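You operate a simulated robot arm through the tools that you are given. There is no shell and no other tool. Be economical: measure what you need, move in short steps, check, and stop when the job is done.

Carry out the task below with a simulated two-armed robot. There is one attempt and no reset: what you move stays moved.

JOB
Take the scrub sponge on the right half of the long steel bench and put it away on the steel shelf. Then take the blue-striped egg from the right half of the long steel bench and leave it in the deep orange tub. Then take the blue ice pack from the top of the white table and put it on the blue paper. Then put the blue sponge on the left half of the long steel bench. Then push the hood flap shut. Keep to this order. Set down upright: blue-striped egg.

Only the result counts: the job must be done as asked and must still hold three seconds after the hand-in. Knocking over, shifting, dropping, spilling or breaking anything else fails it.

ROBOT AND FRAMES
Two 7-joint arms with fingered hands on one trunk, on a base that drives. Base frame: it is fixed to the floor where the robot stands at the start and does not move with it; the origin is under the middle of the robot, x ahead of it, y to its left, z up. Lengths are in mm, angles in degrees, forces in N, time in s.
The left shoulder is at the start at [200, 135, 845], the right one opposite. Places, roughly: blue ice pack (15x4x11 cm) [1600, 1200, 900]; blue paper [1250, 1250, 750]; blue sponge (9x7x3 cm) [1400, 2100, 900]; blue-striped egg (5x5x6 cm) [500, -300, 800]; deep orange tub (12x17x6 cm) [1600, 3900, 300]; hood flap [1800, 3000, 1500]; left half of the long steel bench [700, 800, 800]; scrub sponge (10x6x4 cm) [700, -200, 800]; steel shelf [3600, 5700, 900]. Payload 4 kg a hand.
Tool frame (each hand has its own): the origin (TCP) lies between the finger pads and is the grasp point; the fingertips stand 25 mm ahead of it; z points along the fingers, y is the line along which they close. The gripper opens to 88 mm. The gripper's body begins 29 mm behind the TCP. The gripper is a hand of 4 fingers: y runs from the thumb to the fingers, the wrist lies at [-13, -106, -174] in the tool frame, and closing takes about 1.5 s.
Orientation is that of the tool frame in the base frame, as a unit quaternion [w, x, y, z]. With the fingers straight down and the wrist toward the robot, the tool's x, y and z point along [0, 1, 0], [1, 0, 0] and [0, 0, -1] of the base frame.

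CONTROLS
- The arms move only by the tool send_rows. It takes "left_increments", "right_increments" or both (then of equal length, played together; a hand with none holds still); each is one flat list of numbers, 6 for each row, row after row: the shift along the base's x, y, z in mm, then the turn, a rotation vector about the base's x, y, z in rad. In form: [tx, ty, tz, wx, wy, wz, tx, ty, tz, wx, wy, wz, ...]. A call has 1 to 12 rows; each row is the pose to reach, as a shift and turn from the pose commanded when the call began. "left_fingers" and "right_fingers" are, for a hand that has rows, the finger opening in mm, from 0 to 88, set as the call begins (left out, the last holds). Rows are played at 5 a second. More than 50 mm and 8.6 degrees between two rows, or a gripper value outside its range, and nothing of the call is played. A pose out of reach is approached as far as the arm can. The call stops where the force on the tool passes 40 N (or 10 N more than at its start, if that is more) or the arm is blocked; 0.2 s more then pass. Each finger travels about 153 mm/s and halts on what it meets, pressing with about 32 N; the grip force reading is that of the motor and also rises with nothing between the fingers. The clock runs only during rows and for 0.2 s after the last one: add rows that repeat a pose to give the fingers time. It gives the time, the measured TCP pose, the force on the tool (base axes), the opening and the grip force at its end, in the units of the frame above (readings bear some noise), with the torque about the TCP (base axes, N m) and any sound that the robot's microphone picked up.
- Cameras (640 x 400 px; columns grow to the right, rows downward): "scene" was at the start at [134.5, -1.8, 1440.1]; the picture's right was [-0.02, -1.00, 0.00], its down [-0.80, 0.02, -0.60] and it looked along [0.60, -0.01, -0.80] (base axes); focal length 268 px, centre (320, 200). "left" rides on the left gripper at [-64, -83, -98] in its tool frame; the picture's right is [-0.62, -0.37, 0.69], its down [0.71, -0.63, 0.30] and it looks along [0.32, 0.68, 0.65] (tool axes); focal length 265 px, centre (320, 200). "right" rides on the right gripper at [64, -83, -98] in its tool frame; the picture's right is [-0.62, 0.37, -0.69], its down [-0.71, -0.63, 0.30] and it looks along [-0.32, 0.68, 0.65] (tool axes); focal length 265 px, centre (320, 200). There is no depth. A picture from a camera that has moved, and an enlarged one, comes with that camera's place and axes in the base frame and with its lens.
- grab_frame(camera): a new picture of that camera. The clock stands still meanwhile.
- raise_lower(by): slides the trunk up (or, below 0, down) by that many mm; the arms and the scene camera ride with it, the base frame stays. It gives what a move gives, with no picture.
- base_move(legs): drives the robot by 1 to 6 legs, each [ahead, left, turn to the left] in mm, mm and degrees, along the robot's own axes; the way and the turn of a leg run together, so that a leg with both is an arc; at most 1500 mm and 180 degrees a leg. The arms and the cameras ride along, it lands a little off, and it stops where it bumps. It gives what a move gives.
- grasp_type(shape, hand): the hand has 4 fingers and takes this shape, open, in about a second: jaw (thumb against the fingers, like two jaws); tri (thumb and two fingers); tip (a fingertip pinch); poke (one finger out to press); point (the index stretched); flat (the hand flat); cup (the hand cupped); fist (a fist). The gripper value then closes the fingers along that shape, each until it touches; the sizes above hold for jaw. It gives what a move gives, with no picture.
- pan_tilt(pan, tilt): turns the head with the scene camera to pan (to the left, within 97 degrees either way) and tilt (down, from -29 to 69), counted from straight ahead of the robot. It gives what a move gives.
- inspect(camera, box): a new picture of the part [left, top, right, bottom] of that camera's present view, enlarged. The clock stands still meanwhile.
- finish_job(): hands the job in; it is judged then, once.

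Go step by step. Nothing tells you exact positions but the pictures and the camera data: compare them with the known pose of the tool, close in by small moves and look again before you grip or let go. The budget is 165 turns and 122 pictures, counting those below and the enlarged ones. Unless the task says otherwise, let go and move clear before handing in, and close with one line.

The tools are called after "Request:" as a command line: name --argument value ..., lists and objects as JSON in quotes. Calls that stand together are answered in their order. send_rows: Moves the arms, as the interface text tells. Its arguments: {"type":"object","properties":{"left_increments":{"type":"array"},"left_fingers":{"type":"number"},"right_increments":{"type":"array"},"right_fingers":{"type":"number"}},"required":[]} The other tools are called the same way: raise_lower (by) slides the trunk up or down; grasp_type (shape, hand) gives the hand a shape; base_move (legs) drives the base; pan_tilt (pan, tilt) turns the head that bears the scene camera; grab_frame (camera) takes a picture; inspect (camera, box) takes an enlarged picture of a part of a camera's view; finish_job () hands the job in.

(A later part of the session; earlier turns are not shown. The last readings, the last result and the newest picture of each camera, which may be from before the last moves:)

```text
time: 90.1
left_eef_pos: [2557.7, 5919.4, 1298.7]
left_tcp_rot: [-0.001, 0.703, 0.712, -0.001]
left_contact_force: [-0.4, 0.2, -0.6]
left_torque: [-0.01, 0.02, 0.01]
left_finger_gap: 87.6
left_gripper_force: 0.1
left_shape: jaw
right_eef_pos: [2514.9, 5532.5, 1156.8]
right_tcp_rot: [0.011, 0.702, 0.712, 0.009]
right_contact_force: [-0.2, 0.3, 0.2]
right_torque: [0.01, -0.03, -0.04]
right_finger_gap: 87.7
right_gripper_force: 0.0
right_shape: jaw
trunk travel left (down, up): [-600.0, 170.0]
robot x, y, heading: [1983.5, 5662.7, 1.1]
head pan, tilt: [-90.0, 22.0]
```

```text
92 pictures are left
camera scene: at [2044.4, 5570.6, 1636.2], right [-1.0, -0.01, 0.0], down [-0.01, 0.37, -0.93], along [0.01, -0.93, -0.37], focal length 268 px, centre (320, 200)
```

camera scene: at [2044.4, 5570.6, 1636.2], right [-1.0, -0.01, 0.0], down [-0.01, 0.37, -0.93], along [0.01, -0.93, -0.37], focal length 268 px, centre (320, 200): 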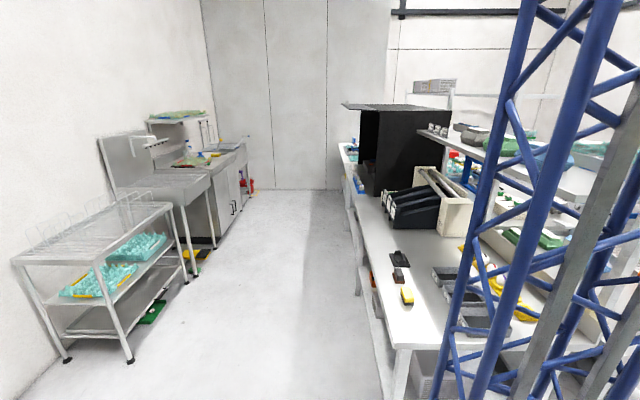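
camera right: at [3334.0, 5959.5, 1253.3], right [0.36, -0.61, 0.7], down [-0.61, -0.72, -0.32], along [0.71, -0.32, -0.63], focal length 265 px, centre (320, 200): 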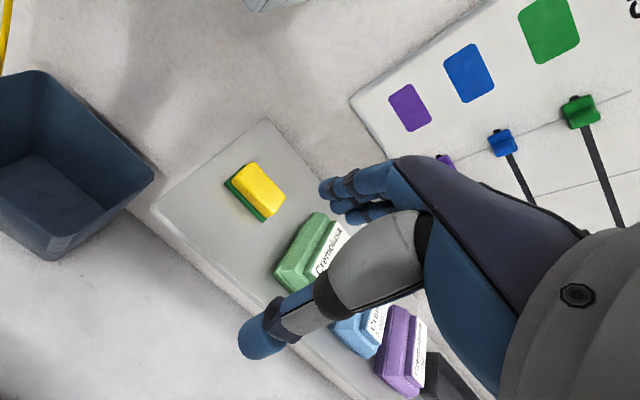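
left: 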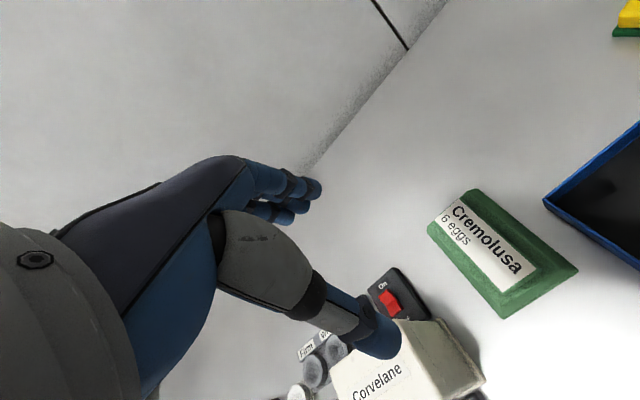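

The white table's aisle (x≈1850–2700) gives access to the hood, tub, ice pack and blue sponge. I'll zoom on the tub and hood for planning.

Request:
inspect --camera "scene" --box '[320, 90, 480, 290]'

Request:
base_move --legs '[[0, 0, -91]]'

Request:
pan_tilt --pan 15 --tilt 30

Request:
grab_frame --camera "scene"

```text
2.00 times, centred on (400, 190) of scene
camera zoom: at [2044.4, 5570.6, 1636.2], right [-1.0, -0.01, 0.0], down [-0.01, 0.37, -0.93], along [0.01, -0.93, -0.37], focal length 536 px, centre (160, 220)
```

zoom: 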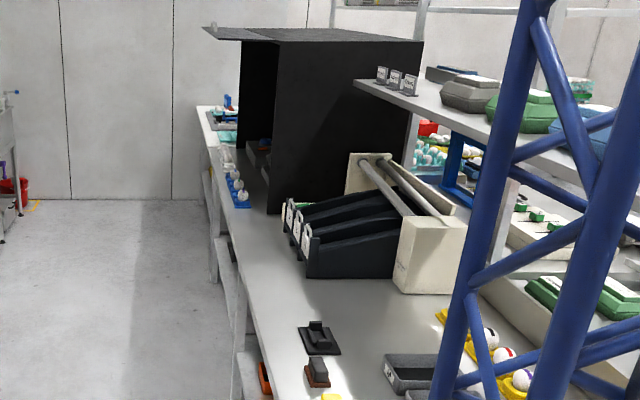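

```text
time: 94.4
left_eef_pos: [2225.5, 5081.8, 1298.6]
left_tcp_rot: [0.0, 1.0, -0.007, 0.001]
left_contact_force: [0.4, 0.4, 0.5]
left_torque: [0.01, 0.0, -0.01]
left_finger_gap: 87.7
left_gripper_force: 0.0
left_shape: jaw
right_eef_pos: [1839.2, 5134.1, 1157.4]
right_tcp_rot: [0.012, 1.0, -0.006, -0.002]
right_contact_force: [-1.0, -0.8, 0.4]
right_torque: [0.01, 0.0, 0.0]
right_finger_gap: 87.9
right_gripper_force: 0.0
right_shape: jaw
trunk travel left (down, up): [-600.0, 170.0]
robot x, y, heading: [1983.5, 5659.9, -90.6]
head pan, tilt: [-90.0, 22.0]
```

```text
time: 96.2
left_eef_pos: [2225.3, 5082.1, 1298.2]
left_tcp_rot: [0.0, 1.0, -0.007, 0.0]
left_contact_force: [0.5, -0.2, -0.5]
left_torque: [-0.01, -0.01, -0.02]
left_finger_gap: 87.6
left_gripper_force: 0.0
left_shape: jaw
right_eef_pos: [1838.2, 5134.6, 1158.0]
right_tcp_rot: [0.014, 1.0, -0.006, -0.002]
right_contact_force: [-0.2, 0.0, -0.6]
right_torque: [0.01, 0.01, 0.05]
right_finger_gap: 87.5
right_gripper_force: 0.0
right_shape: jaw
trunk travel left (down, up): [-600.0, 170.0]
robot x, y, heading: [1985.2, 5661.5, -90.9]
head pan, tilt: [15.0, 30.0]
```

```text
90 pictures are left
camera scene: at [2004.6, 5514.8, 1623.4], right [-0.97, -0.25, 0.0], down [-0.12, 0.48, -0.87], along [0.21, -0.84, -0.5], focal length 268 px, centre (320, 200)
```

scene: 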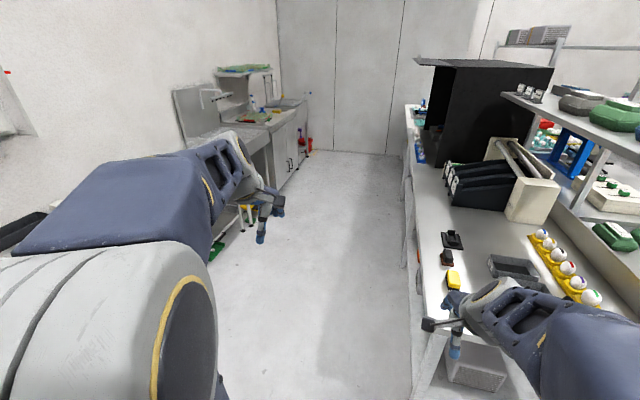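

Now I'll go back for the egg: turn to face −x, go through the gap, then down the main aisle.

Request:
base_move --legs '[[0, 0, -89.1], [1200, 200, 0], [1220, 0, 0], [0, 0, 90]]'

Request:
pan_tilt --pan 0 --tilt 25

Request:
grab_frame --camera "scene"

```text
time: 115.7
left_eef_pos: [-210.4, 4989.0, 1297.9]
left_tcp_rot: [0.0, 1.0, -0.027, 0.0]
left_contact_force: [0.8, -0.3, -0.5]
left_torque: [-0.03, 0.02, 0.02]
left_finger_gap: 87.3
left_gripper_force: 0.1
left_shape: jaw
right_eef_pos: [-592.7, 5057.3, 1155.6]
right_tcp_rot: [0.014, 1.0, -0.027, -0.002]
right_contact_force: [-0.1, 0.8, -0.7]
right_torque: [-0.01, -0.02, -0.01]
right_finger_gap: 87.7
right_gripper_force: 0.0
right_shape: jaw
trunk travel left (down, up): [-600.0, 170.0]
robot x, y, heading: [-429.6, 5576.3, -93.4]
head pan, tilt: [15.0, 30.0]
```

```text
time: 116.5
left_eef_pos: [-209.1, 4988.3, 1297.0]
left_tcp_rot: [0.0, 1.0, -0.027, 0.001]
left_contact_force: [-0.8, -1.1, 0.2]
left_torque: [-0.03, -0.03, 0.01]
left_finger_gap: 87.4
left_gripper_force: 0.1
left_shape: jaw
right_eef_pos: [-592.9, 5056.1, 1157.9]
right_tcp_rot: [0.014, 1.0, -0.027, -0.003]
right_contact_force: [0.1, -0.4, 0.1]
right_torque: [0.0, -0.01, -0.02]
right_finger_gap: 87.8
right_gripper_force: 0.1
right_shape: jaw
trunk travel left (down, up): [-600.0, 170.0]
robot x, y, heading: [-431.4, 5578.0, -93.2]
head pan, tilt: [0.0, 25.0]
```

```text
89 pictures are left
camera scene: at [-435.2, 5426.5, 1631.3], right [-1.0, 0.05, 0.0], down [0.02, 0.42, -0.91], along [-0.05, -0.9, -0.42], focal length 268 px, centre (320, 200)
```

scene: 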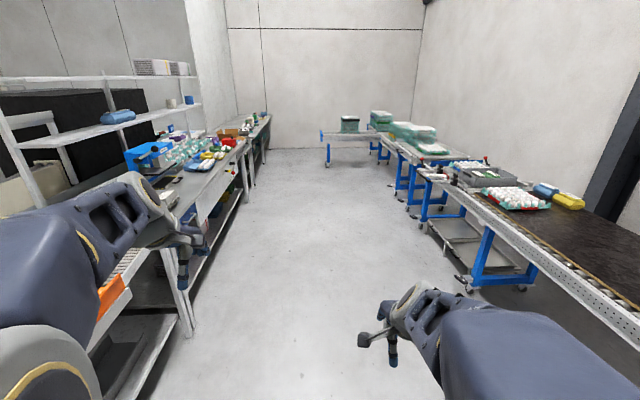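

The aisle is clear. I'll straighten and drive down it, then turn to face the bench.

Request:
base_move --legs '[[0, 0, 3.2], [1500, 0, 0], [1500, 0, 0], [1500, 0, 0], [550, 150, 0], [0, 0, 90]]'

Request:
pan_tilt --pan -45 --tilt 40

Request:
grab_frame --camera "scene"

```text
time: 145.0
left_eef_pos: [373.9, 792.8, 1297.5]
left_tcp_rot: [0.0, 0.705, 0.709, -0.001]
left_contact_force: [0.1, 0.3, -0.1]
left_torque: [0.0, 0.05, -0.03]
left_finger_gap: 87.6
left_gripper_force: 0.1
left_shape: jaw
right_eef_pos: [327.7, 405.9, 1156.9]
right_tcp_rot: [0.011, 0.705, 0.709, 0.008]
right_contact_force: [0.0, -0.2, 0.7]
right_torque: [0.02, 0.01, 0.0]
right_finger_gap: 87.8
right_gripper_force: 0.0
right_shape: jaw
trunk travel left (down, up): [-600.0, 170.0]
robot x, y, heading: [-204.7, 539.1, 0.3]
head pan, tilt: [0.0, 25.0]
```

```text
time: 146.1
left_eef_pos: [374.2, 792.1, 1298.3]
left_tcp_rot: [0.0, 0.705, 0.709, 0.0]
left_contact_force: [0.4, 0.9, 0.4]
left_torque: [-0.03, 0.01, 0.03]
left_finger_gap: 87.6
left_gripper_force: 0.1
left_shape: jaw
right_eef_pos: [328.2, 406.1, 1157.3]
right_tcp_rot: [0.011, 0.705, 0.709, 0.009]
right_contact_force: [0.5, -0.3, -0.7]
right_torque: [-0.01, 0.01, 0.02]
right_finger_gap: 87.7
right_gripper_force: 0.0
right_shape: jaw
trunk travel left (down, up): [-600.0, 170.0]
robot x, y, heading: [-199.7, 538.6, 0.3]
head pan, tilt: [-45.0, 40.0]
```

```text
88 pictures are left
camera scene: at [-82.3, 480.7, 1608.1], right [-0.7, -0.71, 0.0], down [-0.46, 0.45, -0.77], along [0.55, -0.54, -0.64], focal length 268 px, centre (320, 200)
```

scene: 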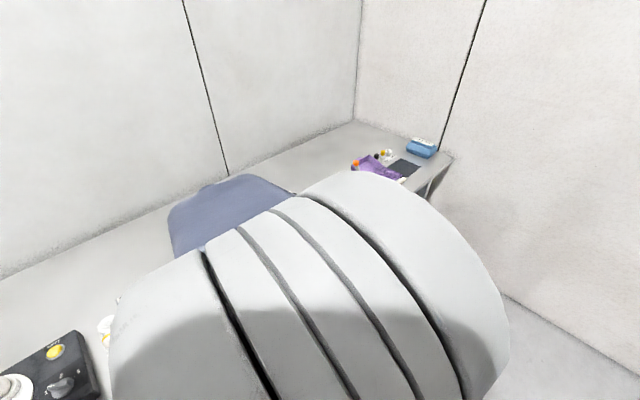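

I'll slide right so the egg lies about 20° to the right of the robot.

Request:
base_move --legs '[[0, -640, 0], [170, 0, 0]]'

Request:
pan_tilt --pan -20 --tilt 50

Request:
grab_frame --camera "scene"

Request:
grab_frame --camera "right"

```text
time: 150.8
left_eef_pos: [549.6, 153.6, 1298.9]
left_tcp_rot: [0.0, 0.702, 0.712, 0.0]
left_contact_force: [-0.3, 1.6, 0.0]
left_torque: [0.02, -0.01, 0.01]
left_finger_gap: 87.8
left_gripper_force: 0.1
left_shape: jaw
right_eef_pos: [508.0, -234.5, 1156.8]
right_tcp_rot: [0.011, 0.702, 0.712, 0.009]
right_contact_force: [-0.5, 0.4, 0.7]
right_torque: [-0.01, 0.02, 0.03]
right_finger_gap: 87.6
right_gripper_force: 0.1
right_shape: jaw
trunk travel left (down, up): [-600.0, 170.0]
robot x, y, heading: [-23.2, -101.8, 0.7]
head pan, tilt: [-45.0, 40.0]
```

```text
time: 151.7
left_eef_pos: [550.1, 153.9, 1298.3]
left_tcp_rot: [0.0, 0.703, 0.712, 0.0]
left_contact_force: [-0.8, -0.2, 0.2]
left_torque: [0.05, 0.01, -0.03]
left_finger_gap: 87.7
left_gripper_force: 0.0
left_shape: jaw
right_eef_pos: [507.3, -234.2, 1157.4]
right_tcp_rot: [0.011, 0.702, 0.712, 0.009]
right_contact_force: [0.2, -0.5, 0.4]
right_torque: [-0.02, -0.01, 0.0]
right_finger_gap: 87.7
right_gripper_force: 0.1
right_shape: jaw
trunk travel left (down, up): [-600.0, 170.0]
robot x, y, heading: [-20.1, -100.1, 0.9]
head pan, tilt: [-20.0, 50.0]
```

```text
87 pictures are left
camera scene: at [109.1, -128.3, 1593.9], right [-0.33, -0.94, 0.0], down [-0.72, 0.25, -0.64], along [0.61, -0.21, -0.77], focal length 268 px, centre (320, 200)
```

scene: 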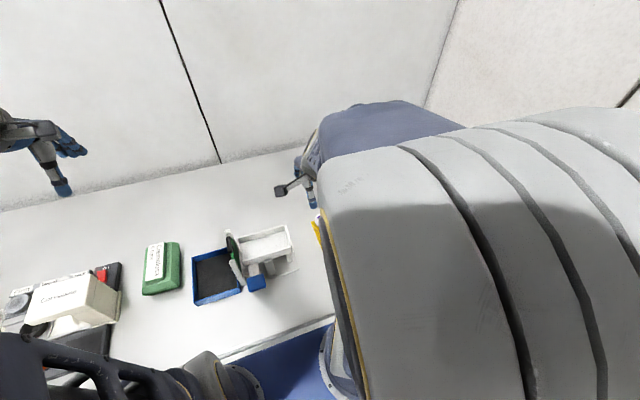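

```text
86 pictures are left
camera right: at [420.9, -170.1, 1253.4], right [0.36, -0.61, 0.71], down [-0.61, -0.72, -0.32], along [0.71, -0.32, -0.63], focal length 265 px, centre (320, 200)
```

right: 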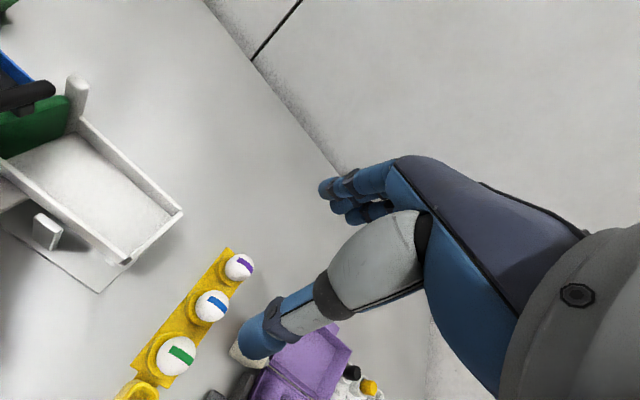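

The blue-striped egg is centred near (548,-312,836), with neighbours along x at a 74 mm pitch. I'll turn the hand +90° so the fingers close along y, staying high first.

Request:
send_rows --right_increments '[4, -7, 0, 0, 0, 0.14, 8, -14, 0, 0, 0, 0.28, 12, -21, 0, 0, 0, 0.42, 16, -28, 0, 0, 0, 0.56, 20, -35, 0, 0, 0, 0.7, 24, -42, 0, 0, 0, 0.84, 28, -49, 0, 0, 0, 0.98, 32, -56, 0, 0, 0, 1.12, 36, -63, 0, 0, 0, 1.26, 40, -70, 0, 0, 0, 1.4, 41, -78, 0, 0, 0, 1.54]'

Request:
grab_frame --camera "right"

Request:
grab_frame --camera "scene"

```text
time: 154.1
left_eef_pos: [551.3, 153.0, 1298.4]
left_tcp_rot: [-0.001, 0.703, 0.711, 0.0]
left_contact_force: [-0.2, -0.8, -0.1]
left_torque: [0.0, 0.02, 0.04]
left_finger_gap: 87.4
left_gripper_force: 0.0
left_shape: jaw
right_eef_pos: [549.8, -312.2, 1157.1]
right_tcp_rot: [0.001, 0.008, 1.0, 0.014]
right_contact_force: [-0.1, 0.8, 0.8]
right_torque: [-0.02, 0.03, -0.03]
right_finger_gap: 87.8
right_gripper_force: 0.0
right_shape: jaw
trunk travel left (down, up): [-600.0, 170.0]
robot x, y, heading: [-23.0, -104.9, 0.8]
head pan, tilt: [-20.0, 50.0]
```

```text
85 pictures are left
camera right: at [482.8, -397.2, 1253.7], right [0.62, 0.34, 0.71], down [0.71, -0.63, -0.32], along [0.34, 0.7, -0.63], focal length 265 px, centre (320, 200)
```

right: 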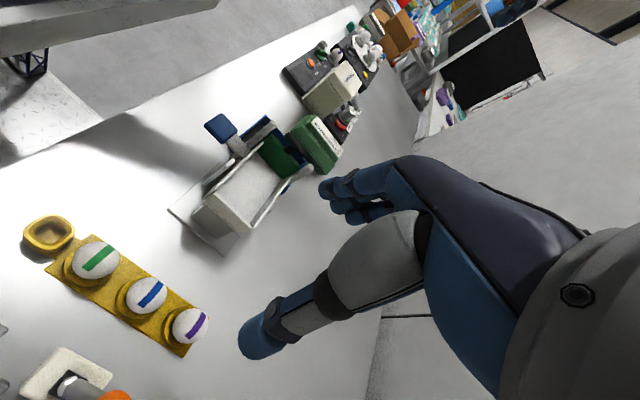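

```text
84 pictures are left
camera scene: at [109.0, -128.2, 1593.9], right [-0.33, -0.94, 0.0], down [-0.72, 0.25, -0.64], along [0.61, -0.21, -0.77], focal length 268 px, centre (320, 200)
```

scene: 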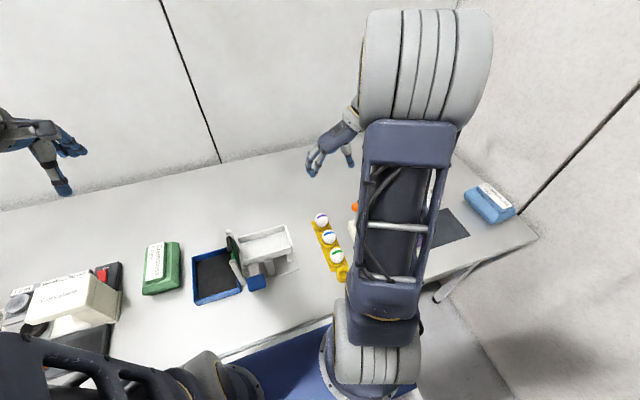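

The egg is confirmed at (548,-311). I'll descend to just above it and check.

Request:
send_rows --right_increments '[-1, 1, -45, 0, 0, 0, -2, 1, -90, 0, 0, 0, -2, 1, -135, 0, 0, 0, -2, 1, -180, 0, 0, 0, -2, 1, -225, 0, 0, 0, -2, 1, -245, 0, 0, 0, -2, 1, -245, 0, 0, 0]'

Request:
grab_frame --camera "right"

Request:
inspect --camera "scene" --box '[260, 120, 420, 300]'

```text
time: 155.7
left_eef_pos: [551.0, 152.6, 1298.0]
left_tcp_rot: [0.0, 0.703, 0.712, 0.0]
left_contact_force: [0.3, -1.5, -0.4]
left_torque: [0.04, 0.02, 0.02]
left_finger_gap: 87.4
left_gripper_force: 0.1
left_shape: jaw
right_eef_pos: [546.9, -310.6, 913.2]
right_tcp_rot: [0.002, 0.009, 1.0, 0.014]
right_contact_force: [-0.2, -0.6, 0.5]
right_torque: [0.0, 0.03, -0.02]
right_finger_gap: 87.6
right_gripper_force: 0.0
right_shape: jaw
trunk travel left (down, up): [-600.0, 170.0]
robot x, y, heading: [-23.6, -99.7, 0.9]
head pan, tilt: [-20.0, 50.0]
```

```text
83 pictures are left
camera right: at [480.3, -395.0, 1008.9], right [0.62, 0.34, 0.71], down [0.7, -0.63, -0.32], along [0.34, 0.7, -0.63], focal length 265 px, centre (320, 200)
```

right: 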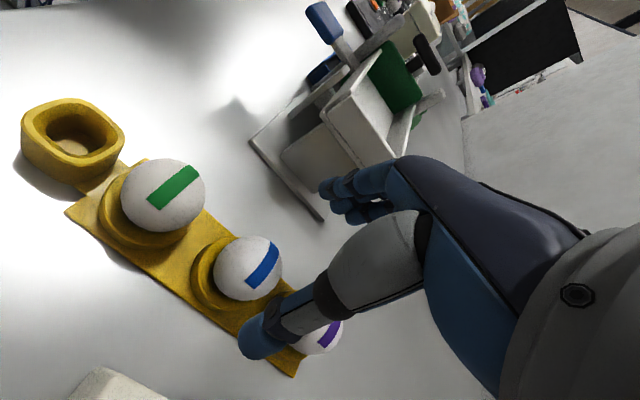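

```text
2.22 times, centred on (340, 210) of scene
camera zoom: at [109.1, -128.3, 1593.8], right [-0.33, -0.94, 0.0], down [-0.72, 0.25, -0.64], along [0.61, -0.21, -0.77], focal length 596 px, centre (276, 178)
```

zoom: 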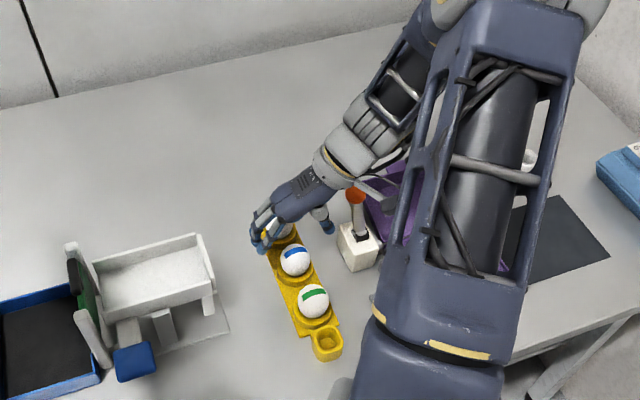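

The orange-knobbed device at about (576,-408,918) would sit too close to the thumb base. I'll turn the hand back about 27° so the wrist clears it while the fingers still miss the neighbouring eggs.

Request:
send_rows --right_increments '[0, 0, 10, 0, 0, -0.12, 0, 0, 10, 0, 0, -0.24, 0, 0, 5, 0, 0, -0.36, 1, 0, 0, 0, 0, -0.47, 1, 0, 0, 0, 0, -0.47]'

Request:
grab_frame --camera "right"

Request:
inspect --camera "scene" --box '[280, 140, 400, 290]'

```text
time: 156.9
left_eef_pos: [552.3, 152.5, 1298.1]
left_tcp_rot: [0.0, 0.703, 0.712, 0.0]
left_contact_force: [-0.2, 0.8, -0.1]
left_torque: [0.0, 0.01, 0.0]
left_finger_gap: 87.8
left_gripper_force: 0.0
left_shape: jaw
right_eef_pos: [548.1, -310.0, 912.0]
right_tcp_rot: [0.006, 0.242, 0.97, 0.012]
right_contact_force: [0.3, 0.5, 0.4]
right_torque: [-0.02, -0.04, 0.02]
right_finger_gap: 88.0
right_gripper_force: 0.1
right_shape: jaw
trunk travel left (down, up): [-600.0, 170.0]
robot x, y, heading: [-23.1, -101.7, 0.6]
head pan, tilt: [-20.0, 50.0]
```

```text
81 pictures are left
camera right: at [450.3, -356.2, 1008.5], right [0.71, 0.02, 0.71], down [0.34, -0.88, -0.32], along [0.62, 0.47, -0.63], focal length 265 px, centre (320, 200)
```

right: 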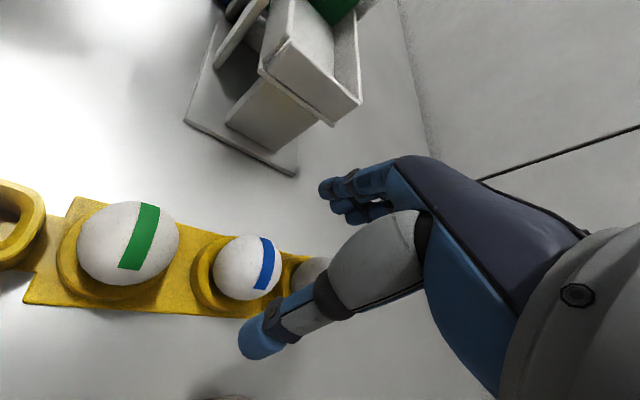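

```text
2.67 times, centred on (340, 215) of scene
camera zoom: at [109.2, -128.3, 1593.9], right [-0.33, -0.94, 0.0], down [-0.72, 0.25, -0.64], along [0.61, -0.21, -0.77], focal length 715 px, centre (267, 160)
```

zoom: 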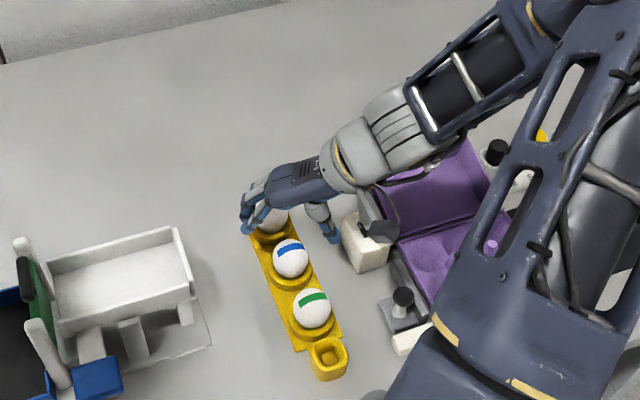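

The egg is centred under the grasp axis. I'll descend to TCP z≈847.

Request:
send_rows --right_increments '[0, 0, -20, 0, 0, 0, 0, 0, -38, 0, 0, 0, 0, 0, -52, 0, 0, 0, 0, 0, -62, 0, 0, 0, 0, 0, -65, 0, 0, 0, 0, 0, -65, 0, 0, 0]'

Request:
grab_frame --camera "right"

Request:
inspect --camera "scene" --box '[280, 140, 400, 290]'

```text
time: 158.3
left_eef_pos: [550.6, 154.0, 1299.9]
left_tcp_rot: [-0.001, 0.703, 0.711, -0.001]
left_contact_force: [0.2, -0.9, -0.9]
left_torque: [0.0, 0.02, -0.01]
left_finger_gap: 87.7
left_gripper_force: 0.2
left_shape: jaw
right_eef_pos: [547.8, -312.4, 847.8]
right_tcp_rot: [0.005, 0.242, 0.97, 0.012]
right_contact_force: [-0.3, 0.7, -0.9]
right_torque: [0.0, 0.01, 0.0]
right_finger_gap: 87.6
right_gripper_force: 0.0
right_shape: jaw
trunk travel left (down, up): [-600.0, 170.0]
robot x, y, heading: [-25.4, -100.7, 0.8]
head pan, tilt: [-20.0, 50.0]
```

```text
79 pictures are left
camera right: at [450.2, -356.6, 943.3], right [0.71, 0.02, 0.71], down [0.34, -0.88, -0.32], along [0.62, 0.47, -0.63], focal length 265 px, centre (320, 200)
```

right: 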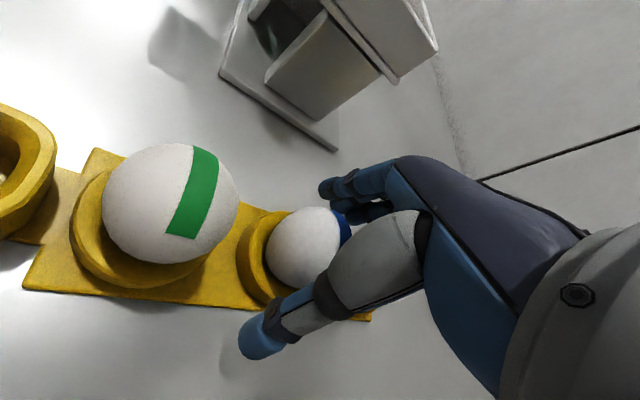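

```text
2.67 times, centred on (340, 215) of scene
camera zoom: at [109.1, -128.3, 1593.9], right [-0.33, -0.94, 0.0], down [-0.72, 0.25, -0.64], along [0.61, -0.21, -0.77], focal length 715 px, centre (267, 160)
```

zoom: 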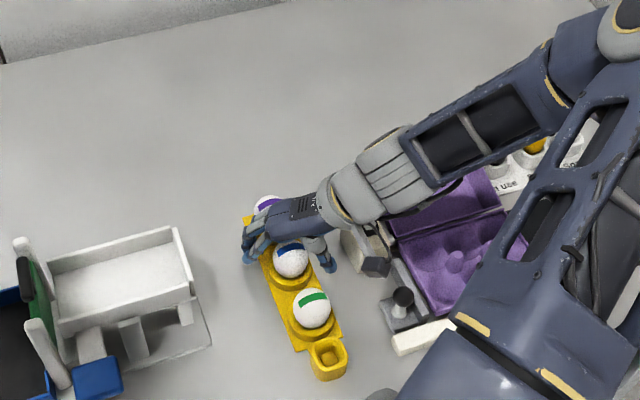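

The egg is between the thumb and fingers. I'll close around it.

Request:
send_rows --right_increments '[0, 0, 0, 0, 0, 0, 0, 0, 0, 0, 0, 0, 0, 0, 0, 0, 0, 0, 0, 0, 0, 0, 0, 0, 0, 0, 0, 0, 0, 0, 0, 0, 0, 0, 0, 0, 0, 0, 0, 0, 0, 0, 0, 0, 0, 0, 0, 0]' --right_fingers 40

Request:
grab_frame --camera "right"

```text
time: 160.1
left_eef_pos: [550.5, 153.5, 1298.5]
left_tcp_rot: [0.001, 0.703, 0.712, 0.0]
left_contact_force: [0.0, -0.3, -0.4]
left_torque: [-0.06, 0.0, 0.01]
left_finger_gap: 87.8
left_gripper_force: 0.0
left_shape: jaw
right_eef_pos: [547.5, -309.8, 846.9]
right_tcp_rot: [0.005, 0.241, 0.97, 0.013]
right_contact_force: [0.8, -0.7, 0.0]
right_torque: [-0.03, 0.03, 0.02]
right_finger_gap: 41.1
right_gripper_force: 0.1
right_shape: jaw
trunk travel left (down, up): [-600.0, 170.0]
robot x, y, heading: [-25.0, -104.2, 0.9]
head pan, tilt: [-20.0, 50.0]
```

```text
77 pictures are left
camera right: at [450.2, -356.7, 943.4], right [0.71, 0.02, 0.71], down [0.34, -0.88, -0.32], along [0.62, 0.47, -0.63], focal length 265 px, centre (320, 200)
```

right: 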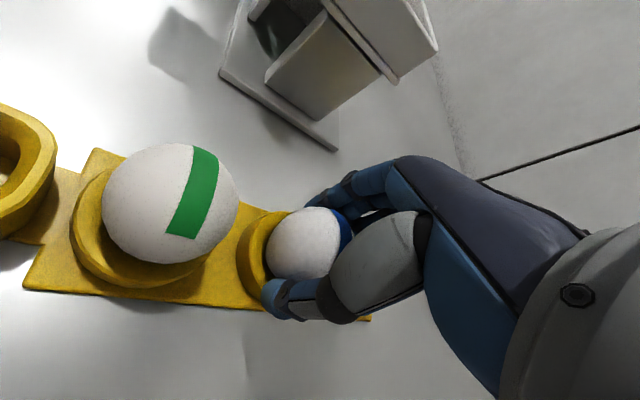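

There is no force yet at 41 mm. I'll close on in stages.

Request:
send_rows --right_increments '[0, 0, 0, 0, 0, 0, 0, 0, 0, 0, 0, 0, 0, 0, 0, 0, 0, 0, 0, 0, 0, 0, 0, 0]' --right_fingers 34

Request:
grab_frame --camera "right"

```text
time: 161.1
left_eef_pos: [551.5, 152.6, 1297.7]
left_tcp_rot: [0.0, 0.703, 0.712, 0.0]
left_contact_force: [0.2, 0.0, 0.2]
left_torque: [0.01, -0.02, 0.01]
left_finger_gap: 87.7
left_gripper_force: 0.1
left_shape: jaw
right_eef_pos: [548.2, -310.8, 848.0]
right_tcp_rot: [0.005, 0.241, 0.97, 0.013]
right_contact_force: [0.2, -1.6, 0.6]
right_torque: [0.0, 0.0, 0.06]
right_finger_gap: 35.3
right_gripper_force: 8.9
right_shape: jaw
trunk travel left (down, up): [-600.0, 170.0]
robot x, y, heading: [-20.5, -104.0, 0.8]
head pan, tilt: [-20.0, 50.0]
```

```text
76 pictures are left
camera right: at [450.2, -356.7, 943.4], right [0.71, 0.02, 0.71], down [0.34, -0.88, -0.32], along [0.62, 0.47, -0.63], focal length 265 px, centre (320, 200)
```

right: 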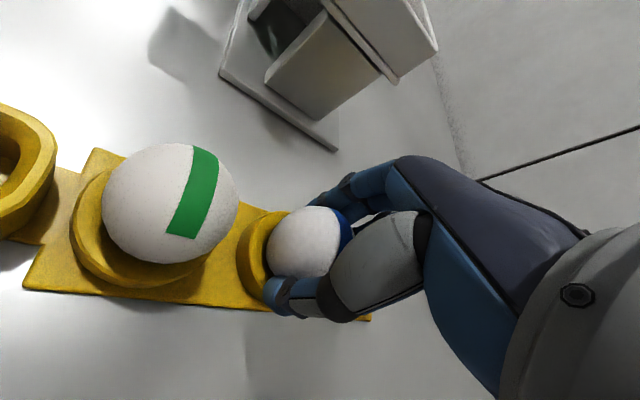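

Contact is at about 9 N. I'll firm up slightly and lift.

Request:
send_rows --right_increments '[0, 0, 0, 0, 0, 0, 0, 0, 0, 0, 0, 0, 0, 0, 0, 0, 0, 0, 0, 0, 10, 0, 0, 0, 0, 0, 25, 0, 0, 0, 0, 0, 50, 0, 0, 0, 0, 0, 80, 0, 0, 0]' --right_fingers 32

Request:
grab_frame --camera "right"

```text
time: 162.7
left_eef_pos: [551.5, 152.9, 1297.9]
left_tcp_rot: [0.001, 0.702, 0.712, -0.001]
left_contact_force: [-0.4, 0.3, 0.5]
left_torque: [0.01, -0.01, -0.02]
left_finger_gap: 87.7
left_gripper_force: 0.1
left_shape: jaw
right_eef_pos: [546.3, -311.1, 926.2]
right_tcp_rot: [0.005, 0.241, 0.97, 0.013]
right_contact_force: [0.4, 0.8, -1.0]
right_torque: [0.01, 0.01, -0.02]
right_finger_gap: 34.9
right_gripper_force: 8.8
right_shape: jaw
trunk travel left (down, up): [-600.0, 170.0]
robot x, y, heading: [-26.7, -104.2, 0.7]
head pan, tilt: [-20.0, 50.0]
```

```text
75 pictures are left
camera right: at [448.6, -356.6, 1022.5], right [0.71, 0.02, 0.71], down [0.34, -0.88, -0.32], along [0.62, 0.47, -0.63], focal length 265 px, centre (320, 200)
```

right: 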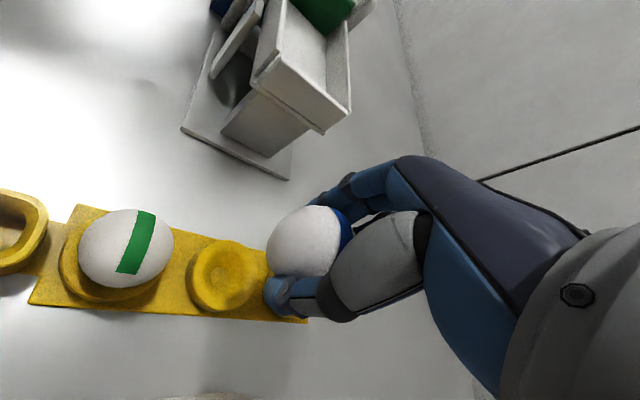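

The egg is lifted. I'll raise it, bring the yaw back and retract.

Request:
send_rows --right_increments '[0, 0, 45, 0, 0, 0, 0, 0, 90, 0, 0, 0, 0, 0, 135, 0, 0, 0, 0, 5, 180, 0, 0, -0.13, -10, 15, 220, 0, 0, -0.26, -20, 30, 230, 0, 0, -0.39, -30, 45, 230, 0, 0, -0.52, -40, 60, 230, 0, 0, -0.65, -50, 75, 230, 0, 0, -0.78, -60, 85, 230, 0, 0, -0.9, -65, 95, 230, 0, 0, -1.0, -65, 95, 230, 0, 0, -1.07]'

Request:
base_move --legs '[[-200, 350, -0.8], [-60, 300, 0], [0, 0, 90], [1500, 0, 0], [1500, 100, 0], [1500, 80, 0]]'

Request:
grab_frame --camera "right"

```text
time: 165.3
left_eef_pos: [550.5, 154.0, 1298.4]
left_tcp_rot: [0.0, 0.703, 0.711, 0.0]
left_contact_force: [1.1, 0.4, -0.4]
left_torque: [-0.01, 0.0, 0.04]
left_finger_gap: 87.7
left_gripper_force: 0.1
left_shape: jaw
right_eef_pos: [483.6, -216.4, 1159.0]
right_tcp_rot: [0.012, 0.702, 0.712, 0.008]
right_contact_force: [0.2, -0.1, -0.5]
right_torque: [0.0, 0.03, 0.01]
right_finger_gap: 35.0
right_gripper_force: 8.9
right_shape: jaw
trunk travel left (down, up): [-600.0, 170.0]
robot x, y, heading: [-22.0, -105.6, 0.8]
head pan, tilt: [-20.0, 50.0]
```

```text
refused: leg 5 is longer than a leg can be; nothing moved
```

```text
74 pictures are left
camera right: at [396.3, -152.1, 1254.4], right [0.36, -0.61, 0.71], down [-0.61, -0.72, -0.32], along [0.71, -0.32, -0.63], focal length 265 px, centre (320, 200)
```

right: 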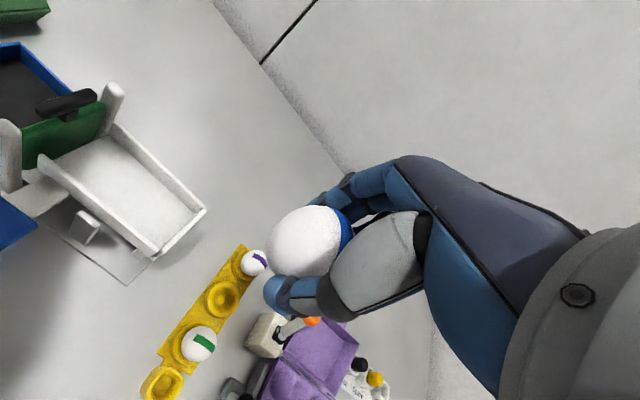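

The egg is held upright and steady. Now I'll drive back up the aisle with legal leg lengths.

Request:
base_move --legs '[[-200, 400, -0.8], [-60, 300, 0], [0, 0, 90], [1450, 60, 0], [1450, 60, 0], [1450, 60, 0]]'

Request:
pan_tilt --pan -30 --tilt 30

Request:
grab_frame --camera "scene"

```text
time: 194.0
left_eef_pos: [-552.3, 5549.0, 1299.4]
left_tcp_rot: [0.0, 0.016, 1.0, 0.0]
left_contact_force: [-0.4, 0.6, -0.1]
left_torque: [-0.03, 0.03, 0.02]
left_finger_gap: 87.4
left_gripper_force: 0.2
left_shape: jaw
right_eef_pos: [-186.8, 5465.6, 1158.5]
right_tcp_rot: [0.002, 0.016, 1.0, 0.013]
right_contact_force: [-0.6, -0.1, -0.2]
right_torque: [-0.03, -0.01, 0.01]
right_finger_gap: 34.6
right_gripper_force: 8.8
right_shape: jaw
trunk travel left (down, up): [-600.0, 170.0]
robot x, y, heading: [-322.4, 4963.1, 88.2]
head pan, tilt: [-20.0, 50.0]
```

```text
time: 194.8
left_eef_pos: [-554.0, 5550.1, 1297.4]
left_tcp_rot: [0.0, 0.016, 1.0, -0.001]
left_contact_force: [0.6, 0.4, 0.2]
left_torque: [0.04, -0.02, -0.01]
left_finger_gap: 87.5
left_gripper_force: 0.1
left_shape: jaw
right_eef_pos: [-186.2, 5465.8, 1158.3]
right_tcp_rot: [0.001, 0.017, 1.0, 0.013]
right_contact_force: [0.2, -1.0, -0.4]
right_torque: [0.01, 0.01, -0.03]
right_finger_gap: 34.7
right_gripper_force: 9.0
right_shape: jaw
trunk travel left (down, up): [-600.0, 170.0]
robot x, y, heading: [-321.8, 4963.1, 88.2]
head pan, tilt: [-30.0, 30.0]
```

```text
73 pictures are left
camera scene: at [-273.0, 5100.5, 1623.3], right [0.85, -0.53, 0.0], down [-0.26, -0.43, -0.87], along [0.46, 0.73, -0.5], focal length 268 px, centre (320, 200)
```

scene: 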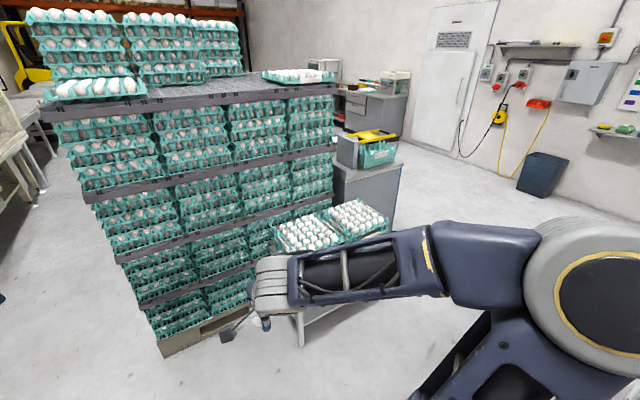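

I'll line up with the gap and turn to face +x.

Request:
base_move --legs '[[520, 100, 1.8], [0, 0, -90]]'

```text
time: 201.7
left_eef_pos: [168.7, 5726.8, 1298.1]
left_tcp_rot: [-0.001, 0.711, 0.704, 0.001]
left_contact_force: [-0.5, -0.3, 0.2]
left_torque: [0.01, -0.01, -0.01]
left_finger_gap: 87.5
left_gripper_force: 0.1
left_shape: jaw
right_eef_pos: [92.1, 5359.4, 1157.0]
right_tcp_rot: [0.01, 0.71, 0.704, 0.009]
right_contact_force: [-0.7, 0.1, -0.6]
right_torque: [0.01, 0.0, 0.02]
right_finger_gap: 34.5
right_gripper_force: 9.0
right_shape: jaw
trunk travel left (down, up): [-600.0, 170.0]
robot x, y, heading: [-412.0, 5483.2, -0.9]
head pan, tilt: [-30.0, 30.0]
```

Request:
base_move --legs '[[0, 0, 0.9], [1450, 0, 0], [1350, 0, 0], [0, 0, -90], [1350, 0, 0]]'

Request:
pan_tilt --pan -45 --tilt 35

Request:
grab_frame --camera "scene"

```text
time: 225.8
left_eef_pos: [2663.7, 3611.4, 1298.8]
left_tcp_rot: [0.0, 1.0, -0.003, 0.0]
left_contact_force: [-0.5, 0.1, 0.2]
left_torque: [0.03, -0.02, 0.0]
left_finger_gap: 87.7
left_gripper_force: 0.1
left_shape: jaw
right_eef_pos: [2293.8, 3685.8, 1158.4]
right_tcp_rot: [0.013, 1.0, -0.003, -0.002]
right_contact_force: [-0.1, -0.4, -1.2]
right_torque: [-0.02, 0.03, 0.01]
right_finger_gap: 34.6
right_gripper_force: 9.4
right_shape: jaw
trunk travel left (down, up): [-600.0, 170.0]
robot x, y, heading: [2414.2, 4191.2, -90.1]
head pan, tilt: [-30.0, 30.0]
```

```text
time: 226.6
left_eef_pos: [2662.9, 3611.2, 1297.4]
left_tcp_rot: [0.0, 1.0, -0.002, 0.0]
left_contact_force: [-0.4, 0.0, 0.3]
left_torque: [0.01, 0.01, -0.05]
left_finger_gap: 87.8
left_gripper_force: 0.0
left_shape: jaw
right_eef_pos: [2295.5, 3686.5, 1158.7]
right_tcp_rot: [0.013, 1.0, -0.003, -0.002]
right_contact_force: [0.2, -0.1, -0.9]
right_torque: [0.02, 0.02, -0.06]
right_finger_gap: 34.6
right_gripper_force: 8.8
right_shape: jaw
trunk travel left (down, up): [-600.0, 170.0]
robot x, y, heading: [2418.9, 4186.5, -90.3]
head pan, tilt: [-45.0, 35.0]
```

```text
72 pictures are left
camera scene: at [2353.8, 4068.6, 1615.6], right [-0.7, 0.71, 0.0], down [0.41, 0.4, -0.82], along [-0.58, -0.58, -0.57], focal length 268 px, centre (320, 200)
```

scene: 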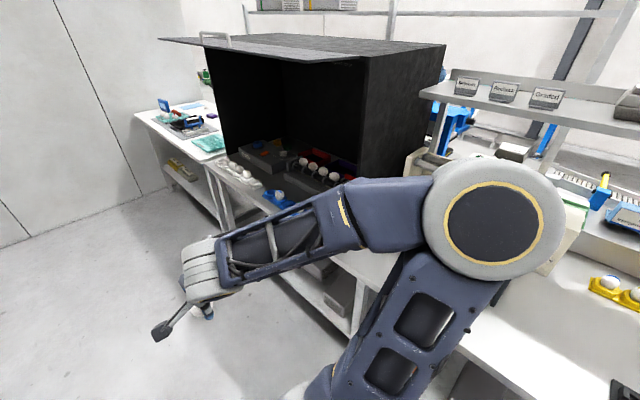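

The hood is open, with its top flap sticking out toward the aisle. I'll turn to face the table (−x) and look at the lower shelf for the orange tub.

Request:
base_move --legs '[[0, 0, -89.7], [0, 300, 0]]'

Request:
pan_tilt --pan -8 --tilt 52

Request:
grab_frame --camera "scene"

```text
time: 232.4
left_eef_pos: [1838.6, 3647.0, 1298.9]
left_tcp_rot: [0.0, -0.707, 0.708, 0.0]
left_contact_force: [0.1, 0.1, 0.0]
left_torque: [0.01, -0.04, -0.04]
left_finger_gap: 87.4
left_gripper_force: 0.0
left_shape: jaw
right_eef_pos: [1910.8, 4017.6, 1157.6]
right_tcp_rot: [-0.008, -0.707, 0.707, 0.01]
right_contact_force: [-0.6, -0.6, -1.6]
right_torque: [0.01, -0.01, 0.02]
right_finger_gap: 34.2
right_gripper_force: 9.2
right_shape: jaw
trunk travel left (down, up): [-600.0, 170.0]
robot x, y, heading: [2417.4, 3896.7, 179.8]
head pan, tilt: [-45.0, 35.0]
```

```text
time: 233.4
left_eef_pos: [1837.8, 3647.4, 1298.7]
left_tcp_rot: [0.0, -0.707, 0.708, 0.0]
left_contact_force: [0.2, -0.3, -0.4]
left_torque: [-0.02, 0.0, 0.0]
left_finger_gap: 87.5
left_gripper_force: 0.0
left_shape: jaw
right_eef_pos: [1910.7, 4017.6, 1157.5]
right_tcp_rot: [-0.008, -0.707, 0.707, 0.011]
right_contact_force: [-0.7, 0.7, -1.1]
right_torque: [0.0, 0.01, -0.02]
right_finger_gap: 34.0
right_gripper_force: 8.9
right_shape: jaw
trunk travel left (down, up): [-600.0, 170.0]
robot x, y, heading: [2416.2, 3898.5, 179.9]
head pan, tilt: [-8.0, 52.0]
```

```text
71 pictures are left
camera scene: at [2282.0, 3907.1, 1591.2], right [0.14, 0.99, 0.0], down [0.78, -0.11, -0.62], along [-0.61, 0.09, -0.79], focal length 268 px, centre (320, 200)
```

scene: 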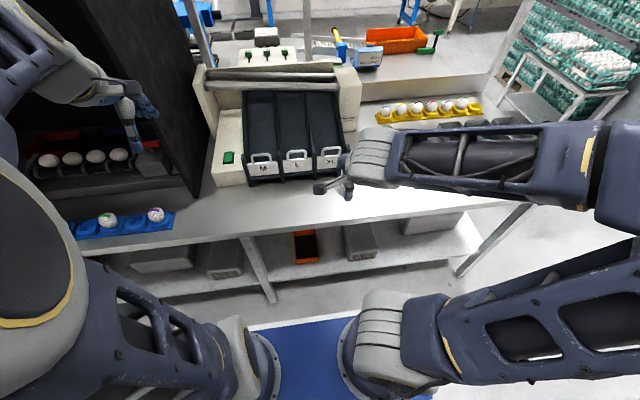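

The orange tub is on the lower shelf at about (1614,3932,~330), beneath the table top (front edge x≈1800). I'll retract the left hand and back off, then lower the trunk so the right arm can reach in level.

Request:
send_rows --left_increments '[45, 0, 0, 0, 0, 0, 90, 0, 0, 0, 0, 0, 135, 0, 0, 0, 0, 0, 180, 0, 0, 0, 0, 0, 225, 0, 0, 0, 0, 0, 270, 0, 0, 0, 0, 0]'

Request:
base_move --legs '[[-250, 205, 0]]'

Request:
raise_lower --by -520

Request:
grab_frame --camera "scene"

```text
time: 234.8
left_eef_pos: [2107.9, 3647.0, 1295.9]
left_tcp_rot: [0.001, -0.707, 0.707, -0.001]
left_contact_force: [-0.5, -0.1, -0.7]
left_torque: [0.02, -0.02, -0.05]
left_finger_gap: 87.5
left_gripper_force: 0.0
left_shape: jaw
right_eef_pos: [1910.4, 4016.8, 1158.4]
right_tcp_rot: [0.007, 0.708, -0.706, -0.011]
right_contact_force: [0.0, -0.3, -0.2]
right_torque: [-0.03, -0.06, -0.04]
right_finger_gap: 34.4
right_gripper_force: 8.9
right_shape: jaw
trunk travel left (down, up): [-600.0, 170.0]
robot x, y, heading: [2410.9, 3898.5, 179.9]
head pan, tilt: [-8.0, 52.0]
```

```text
time: 237.0
left_eef_pos: [2353.0, 3438.9, 1295.8]
left_tcp_rot: [0.0, -0.706, 0.708, 0.0]
left_contact_force: [-1.1, 0.2, 0.4]
left_torque: [-0.01, 0.0, -0.03]
left_finger_gap: 87.7
left_gripper_force: 0.1
left_shape: jaw
right_eef_pos: [2155.8, 3810.0, 1158.3]
right_tcp_rot: [-0.008, -0.706, 0.708, 0.011]
right_contact_force: [0.4, 1.1, -1.0]
right_torque: [-0.02, 0.01, -0.01]
right_finger_gap: 34.1
right_gripper_force: 8.6
right_shape: jaw
trunk travel left (down, up): [-600.0, 170.0]
robot x, y, heading: [2661.9, 3688.9, 179.8]
head pan, tilt: [-8.0, 52.0]
```

```text
refused: -520 is not a number from -400 to 400
```

```text
70 pictures are left
camera scene: at [2527.1, 3700.0, 1591.2], right [0.14, 0.99, 0.0], down [0.78, -0.11, -0.62], along [-0.61, 0.09, -0.79], focal length 268 px, centre (320, 200)
```

scene: 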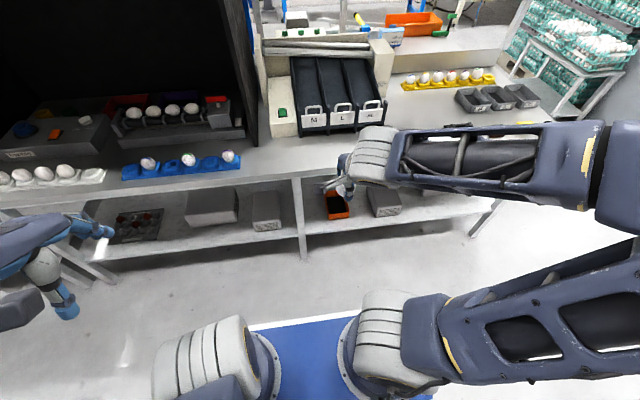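

The trunk moves at most 400 mm per call, so I'll lower it in two steps and look again.

Request:
raise_lower --by -300

Request:
raise_lower --by -220

Request:
pan_tilt --pan -10 --tilt 35

Request:
grab_frame --camera "scene"

```text
time: 240.0
left_eef_pos: [2351.1, 3440.1, 996.5]
left_tcp_rot: [-0.001, -0.706, 0.708, 0.0]
left_contact_force: [0.7, -0.3, 0.0]
left_torque: [-0.01, 0.0, 0.01]
left_finger_gap: 87.6
left_gripper_force: 0.1
left_shape: jaw
right_eef_pos: [2156.1, 3810.5, 857.7]
right_tcp_rot: [-0.008, -0.706, 0.708, 0.01]
right_contact_force: [-0.1, -0.4, 0.0]
right_torque: [-0.02, 0.01, 0.02]
right_finger_gap: 34.2
right_gripper_force: 9.4
right_shape: jaw
trunk travel left (down, up): [-300.0, 470.0]
robot x, y, heading: [2657.7, 3686.5, 179.5]
head pan, tilt: [-8.0, 52.0]
```

```text
time: 242.3
left_eef_pos: [2352.2, 3439.6, 777.4]
left_tcp_rot: [-0.001, -0.706, 0.708, 0.001]
left_contact_force: [-0.2, -0.2, -0.2]
left_torque: [0.0, 0.02, 0.02]
left_finger_gap: 87.6
left_gripper_force: 0.1
left_shape: jaw
right_eef_pos: [2156.6, 3810.1, 638.5]
right_tcp_rot: [-0.008, -0.705, 0.709, 0.01]
right_contact_force: [-0.1, 1.2, -1.0]
right_torque: [0.0, -0.01, 0.0]
right_finger_gap: 33.8
right_gripper_force: 8.7
right_shape: jaw
trunk travel left (down, up): [-80.0, 690.0]
robot x, y, heading: [2662.9, 3690.4, 179.8]
head pan, tilt: [-8.0, 52.0]
```

```text
time: 243.1
left_eef_pos: [2352.3, 3439.9, 776.1]
left_tcp_rot: [0.0, -0.706, 0.708, 0.0]
left_contact_force: [0.0, -0.3, -0.4]
left_torque: [-0.01, -0.04, -0.02]
left_finger_gap: 87.6
left_gripper_force: 0.1
left_shape: jaw
right_eef_pos: [2156.2, 3810.0, 638.2]
right_tcp_rot: [-0.008, -0.706, 0.708, 0.01]
right_contact_force: [-0.6, 0.3, 0.1]
right_torque: [0.01, -0.02, 0.01]
right_finger_gap: 34.1
right_gripper_force: 9.2
right_shape: jaw
trunk travel left (down, up): [-80.0, 690.0]
robot x, y, heading: [2659.0, 3688.2, 180.1]
head pan, tilt: [-10.0, 35.0]
```

```text
69 pictures are left
camera scene: at [2514.8, 3704.9, 1095.5], right [0.18, 0.98, 0.0], down [0.57, -0.1, -0.82], along [-0.81, 0.14, -0.57], focal length 268 px, centre (320, 200)
```

scene: 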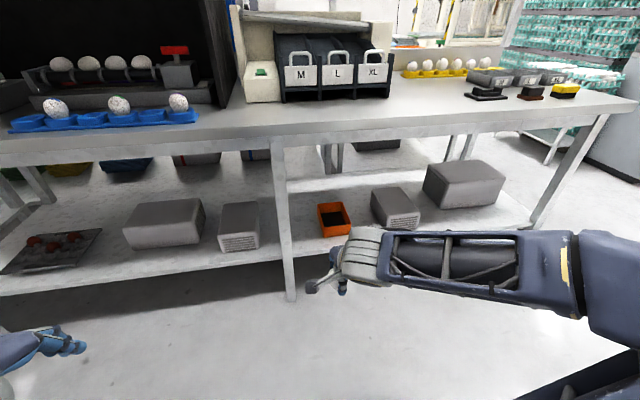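

The tub, a front leg to its left and a grey bin to its right are all visible. I'll zoom for measurement.

Request:
inspect --camera "scene" --box '[260, 120, 460, 310]'

```text
2.11 times, centred on (360, 215) of scene
camera zoom: at [2514.8, 3704.9, 1095.5], right [0.18, 0.98, 0.0], down [0.57, -0.1, -0.82], along [-0.81, 0.14, -0.57], focal length 565 px, centre (236, 168)
```

zoom: 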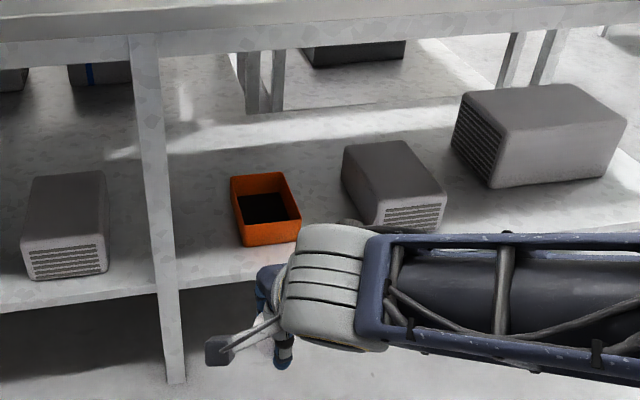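

The tub rim is at about z 385, spanning x 1540–1704 and y 3860–3973, with the shelf at z≈325. I'll lower the hand below table-top level first, then drive in.

Request:
send_rows --right_increments '[0, 0, -45, 0, 0, 0, 0, 0, -90, 0, 0, 0, 0, 0, -135, 0, 0, 0, 0, 0, -170, 0, 0, 0, 0, 0, -170, 0, 0, 0]'

Request:
base_move --legs '[[200, 0, 0]]'

Request:
grab_frame --camera "scene"

Request:
grab_frame --camera "right"

```text
time: 244.3
left_eef_pos: [2352.4, 3440.7, 777.7]
left_tcp_rot: [0.0, -0.706, 0.708, 0.001]
left_contact_force: [-0.1, 0.8, 0.5]
left_torque: [0.01, 0.0, 0.0]
left_finger_gap: 88.0
left_gripper_force: 0.1
left_shape: jaw
right_eef_pos: [2083.6, 3811.3, 475.2]
right_tcp_rot: [-0.007, -0.705, 0.709, 0.011]
right_contact_force: [0.1, 0.6, -0.5]
right_torque: [0.02, 0.01, 0.01]
right_finger_gap: 33.5
right_gripper_force: 8.9
right_shape: jaw
right hand out of reach, approached as far as the arm can: row 1, 2, 3, 4, 5
trunk travel left (down, up): [-80.0, 690.0]
robot x, y, heading: [2661.7, 3693.6, 179.9]
head pan, tilt: [-10.0, 35.0]
```

```text
time: 245.9
left_eef_pos: [2154.4, 3440.5, 777.2]
left_tcp_rot: [0.0, -0.705, 0.71, 0.0]
left_contact_force: [0.5, 0.0, 0.2]
left_torque: [0.03, 0.01, 0.0]
left_finger_gap: 87.6
left_gripper_force: 0.1
left_shape: jaw
right_eef_pos: [1884.9, 3811.7, 475.7]
right_tcp_rot: [-0.008, -0.705, 0.709, 0.01]
right_contact_force: [0.1, -0.5, -1.2]
right_torque: [0.02, 0.05, -0.03]
right_finger_gap: 33.9
right_gripper_force: 8.5
right_shape: jaw
trunk travel left (down, up): [-80.0, 690.0]
robot x, y, heading: [2462.6, 3690.4, 179.7]
head pan, tilt: [-10.0, 35.0]
```

```text
67 pictures are left
camera scene: at [2316.1, 3705.8, 1095.6], right [0.18, 0.98, 0.0], down [0.56, -0.1, -0.82], along [-0.81, 0.15, -0.57], focal length 268 px, centre (320, 200)
```

scene: 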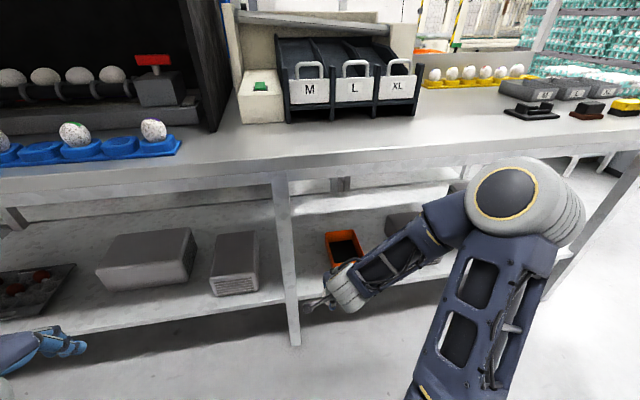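

```text
66 pictures are left
camera right: at [1970.3, 3747.4, 572.0], right [-0.35, 0.62, 0.7], down [0.63, 0.71, -0.32], along [-0.7, 0.33, -0.64], focal length 265 px, centre (320, 200)
```

right: 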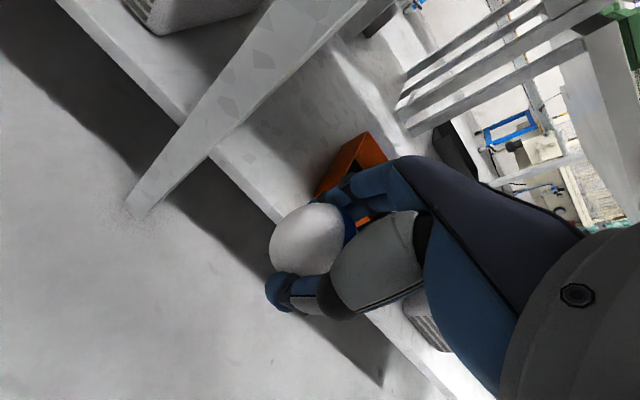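

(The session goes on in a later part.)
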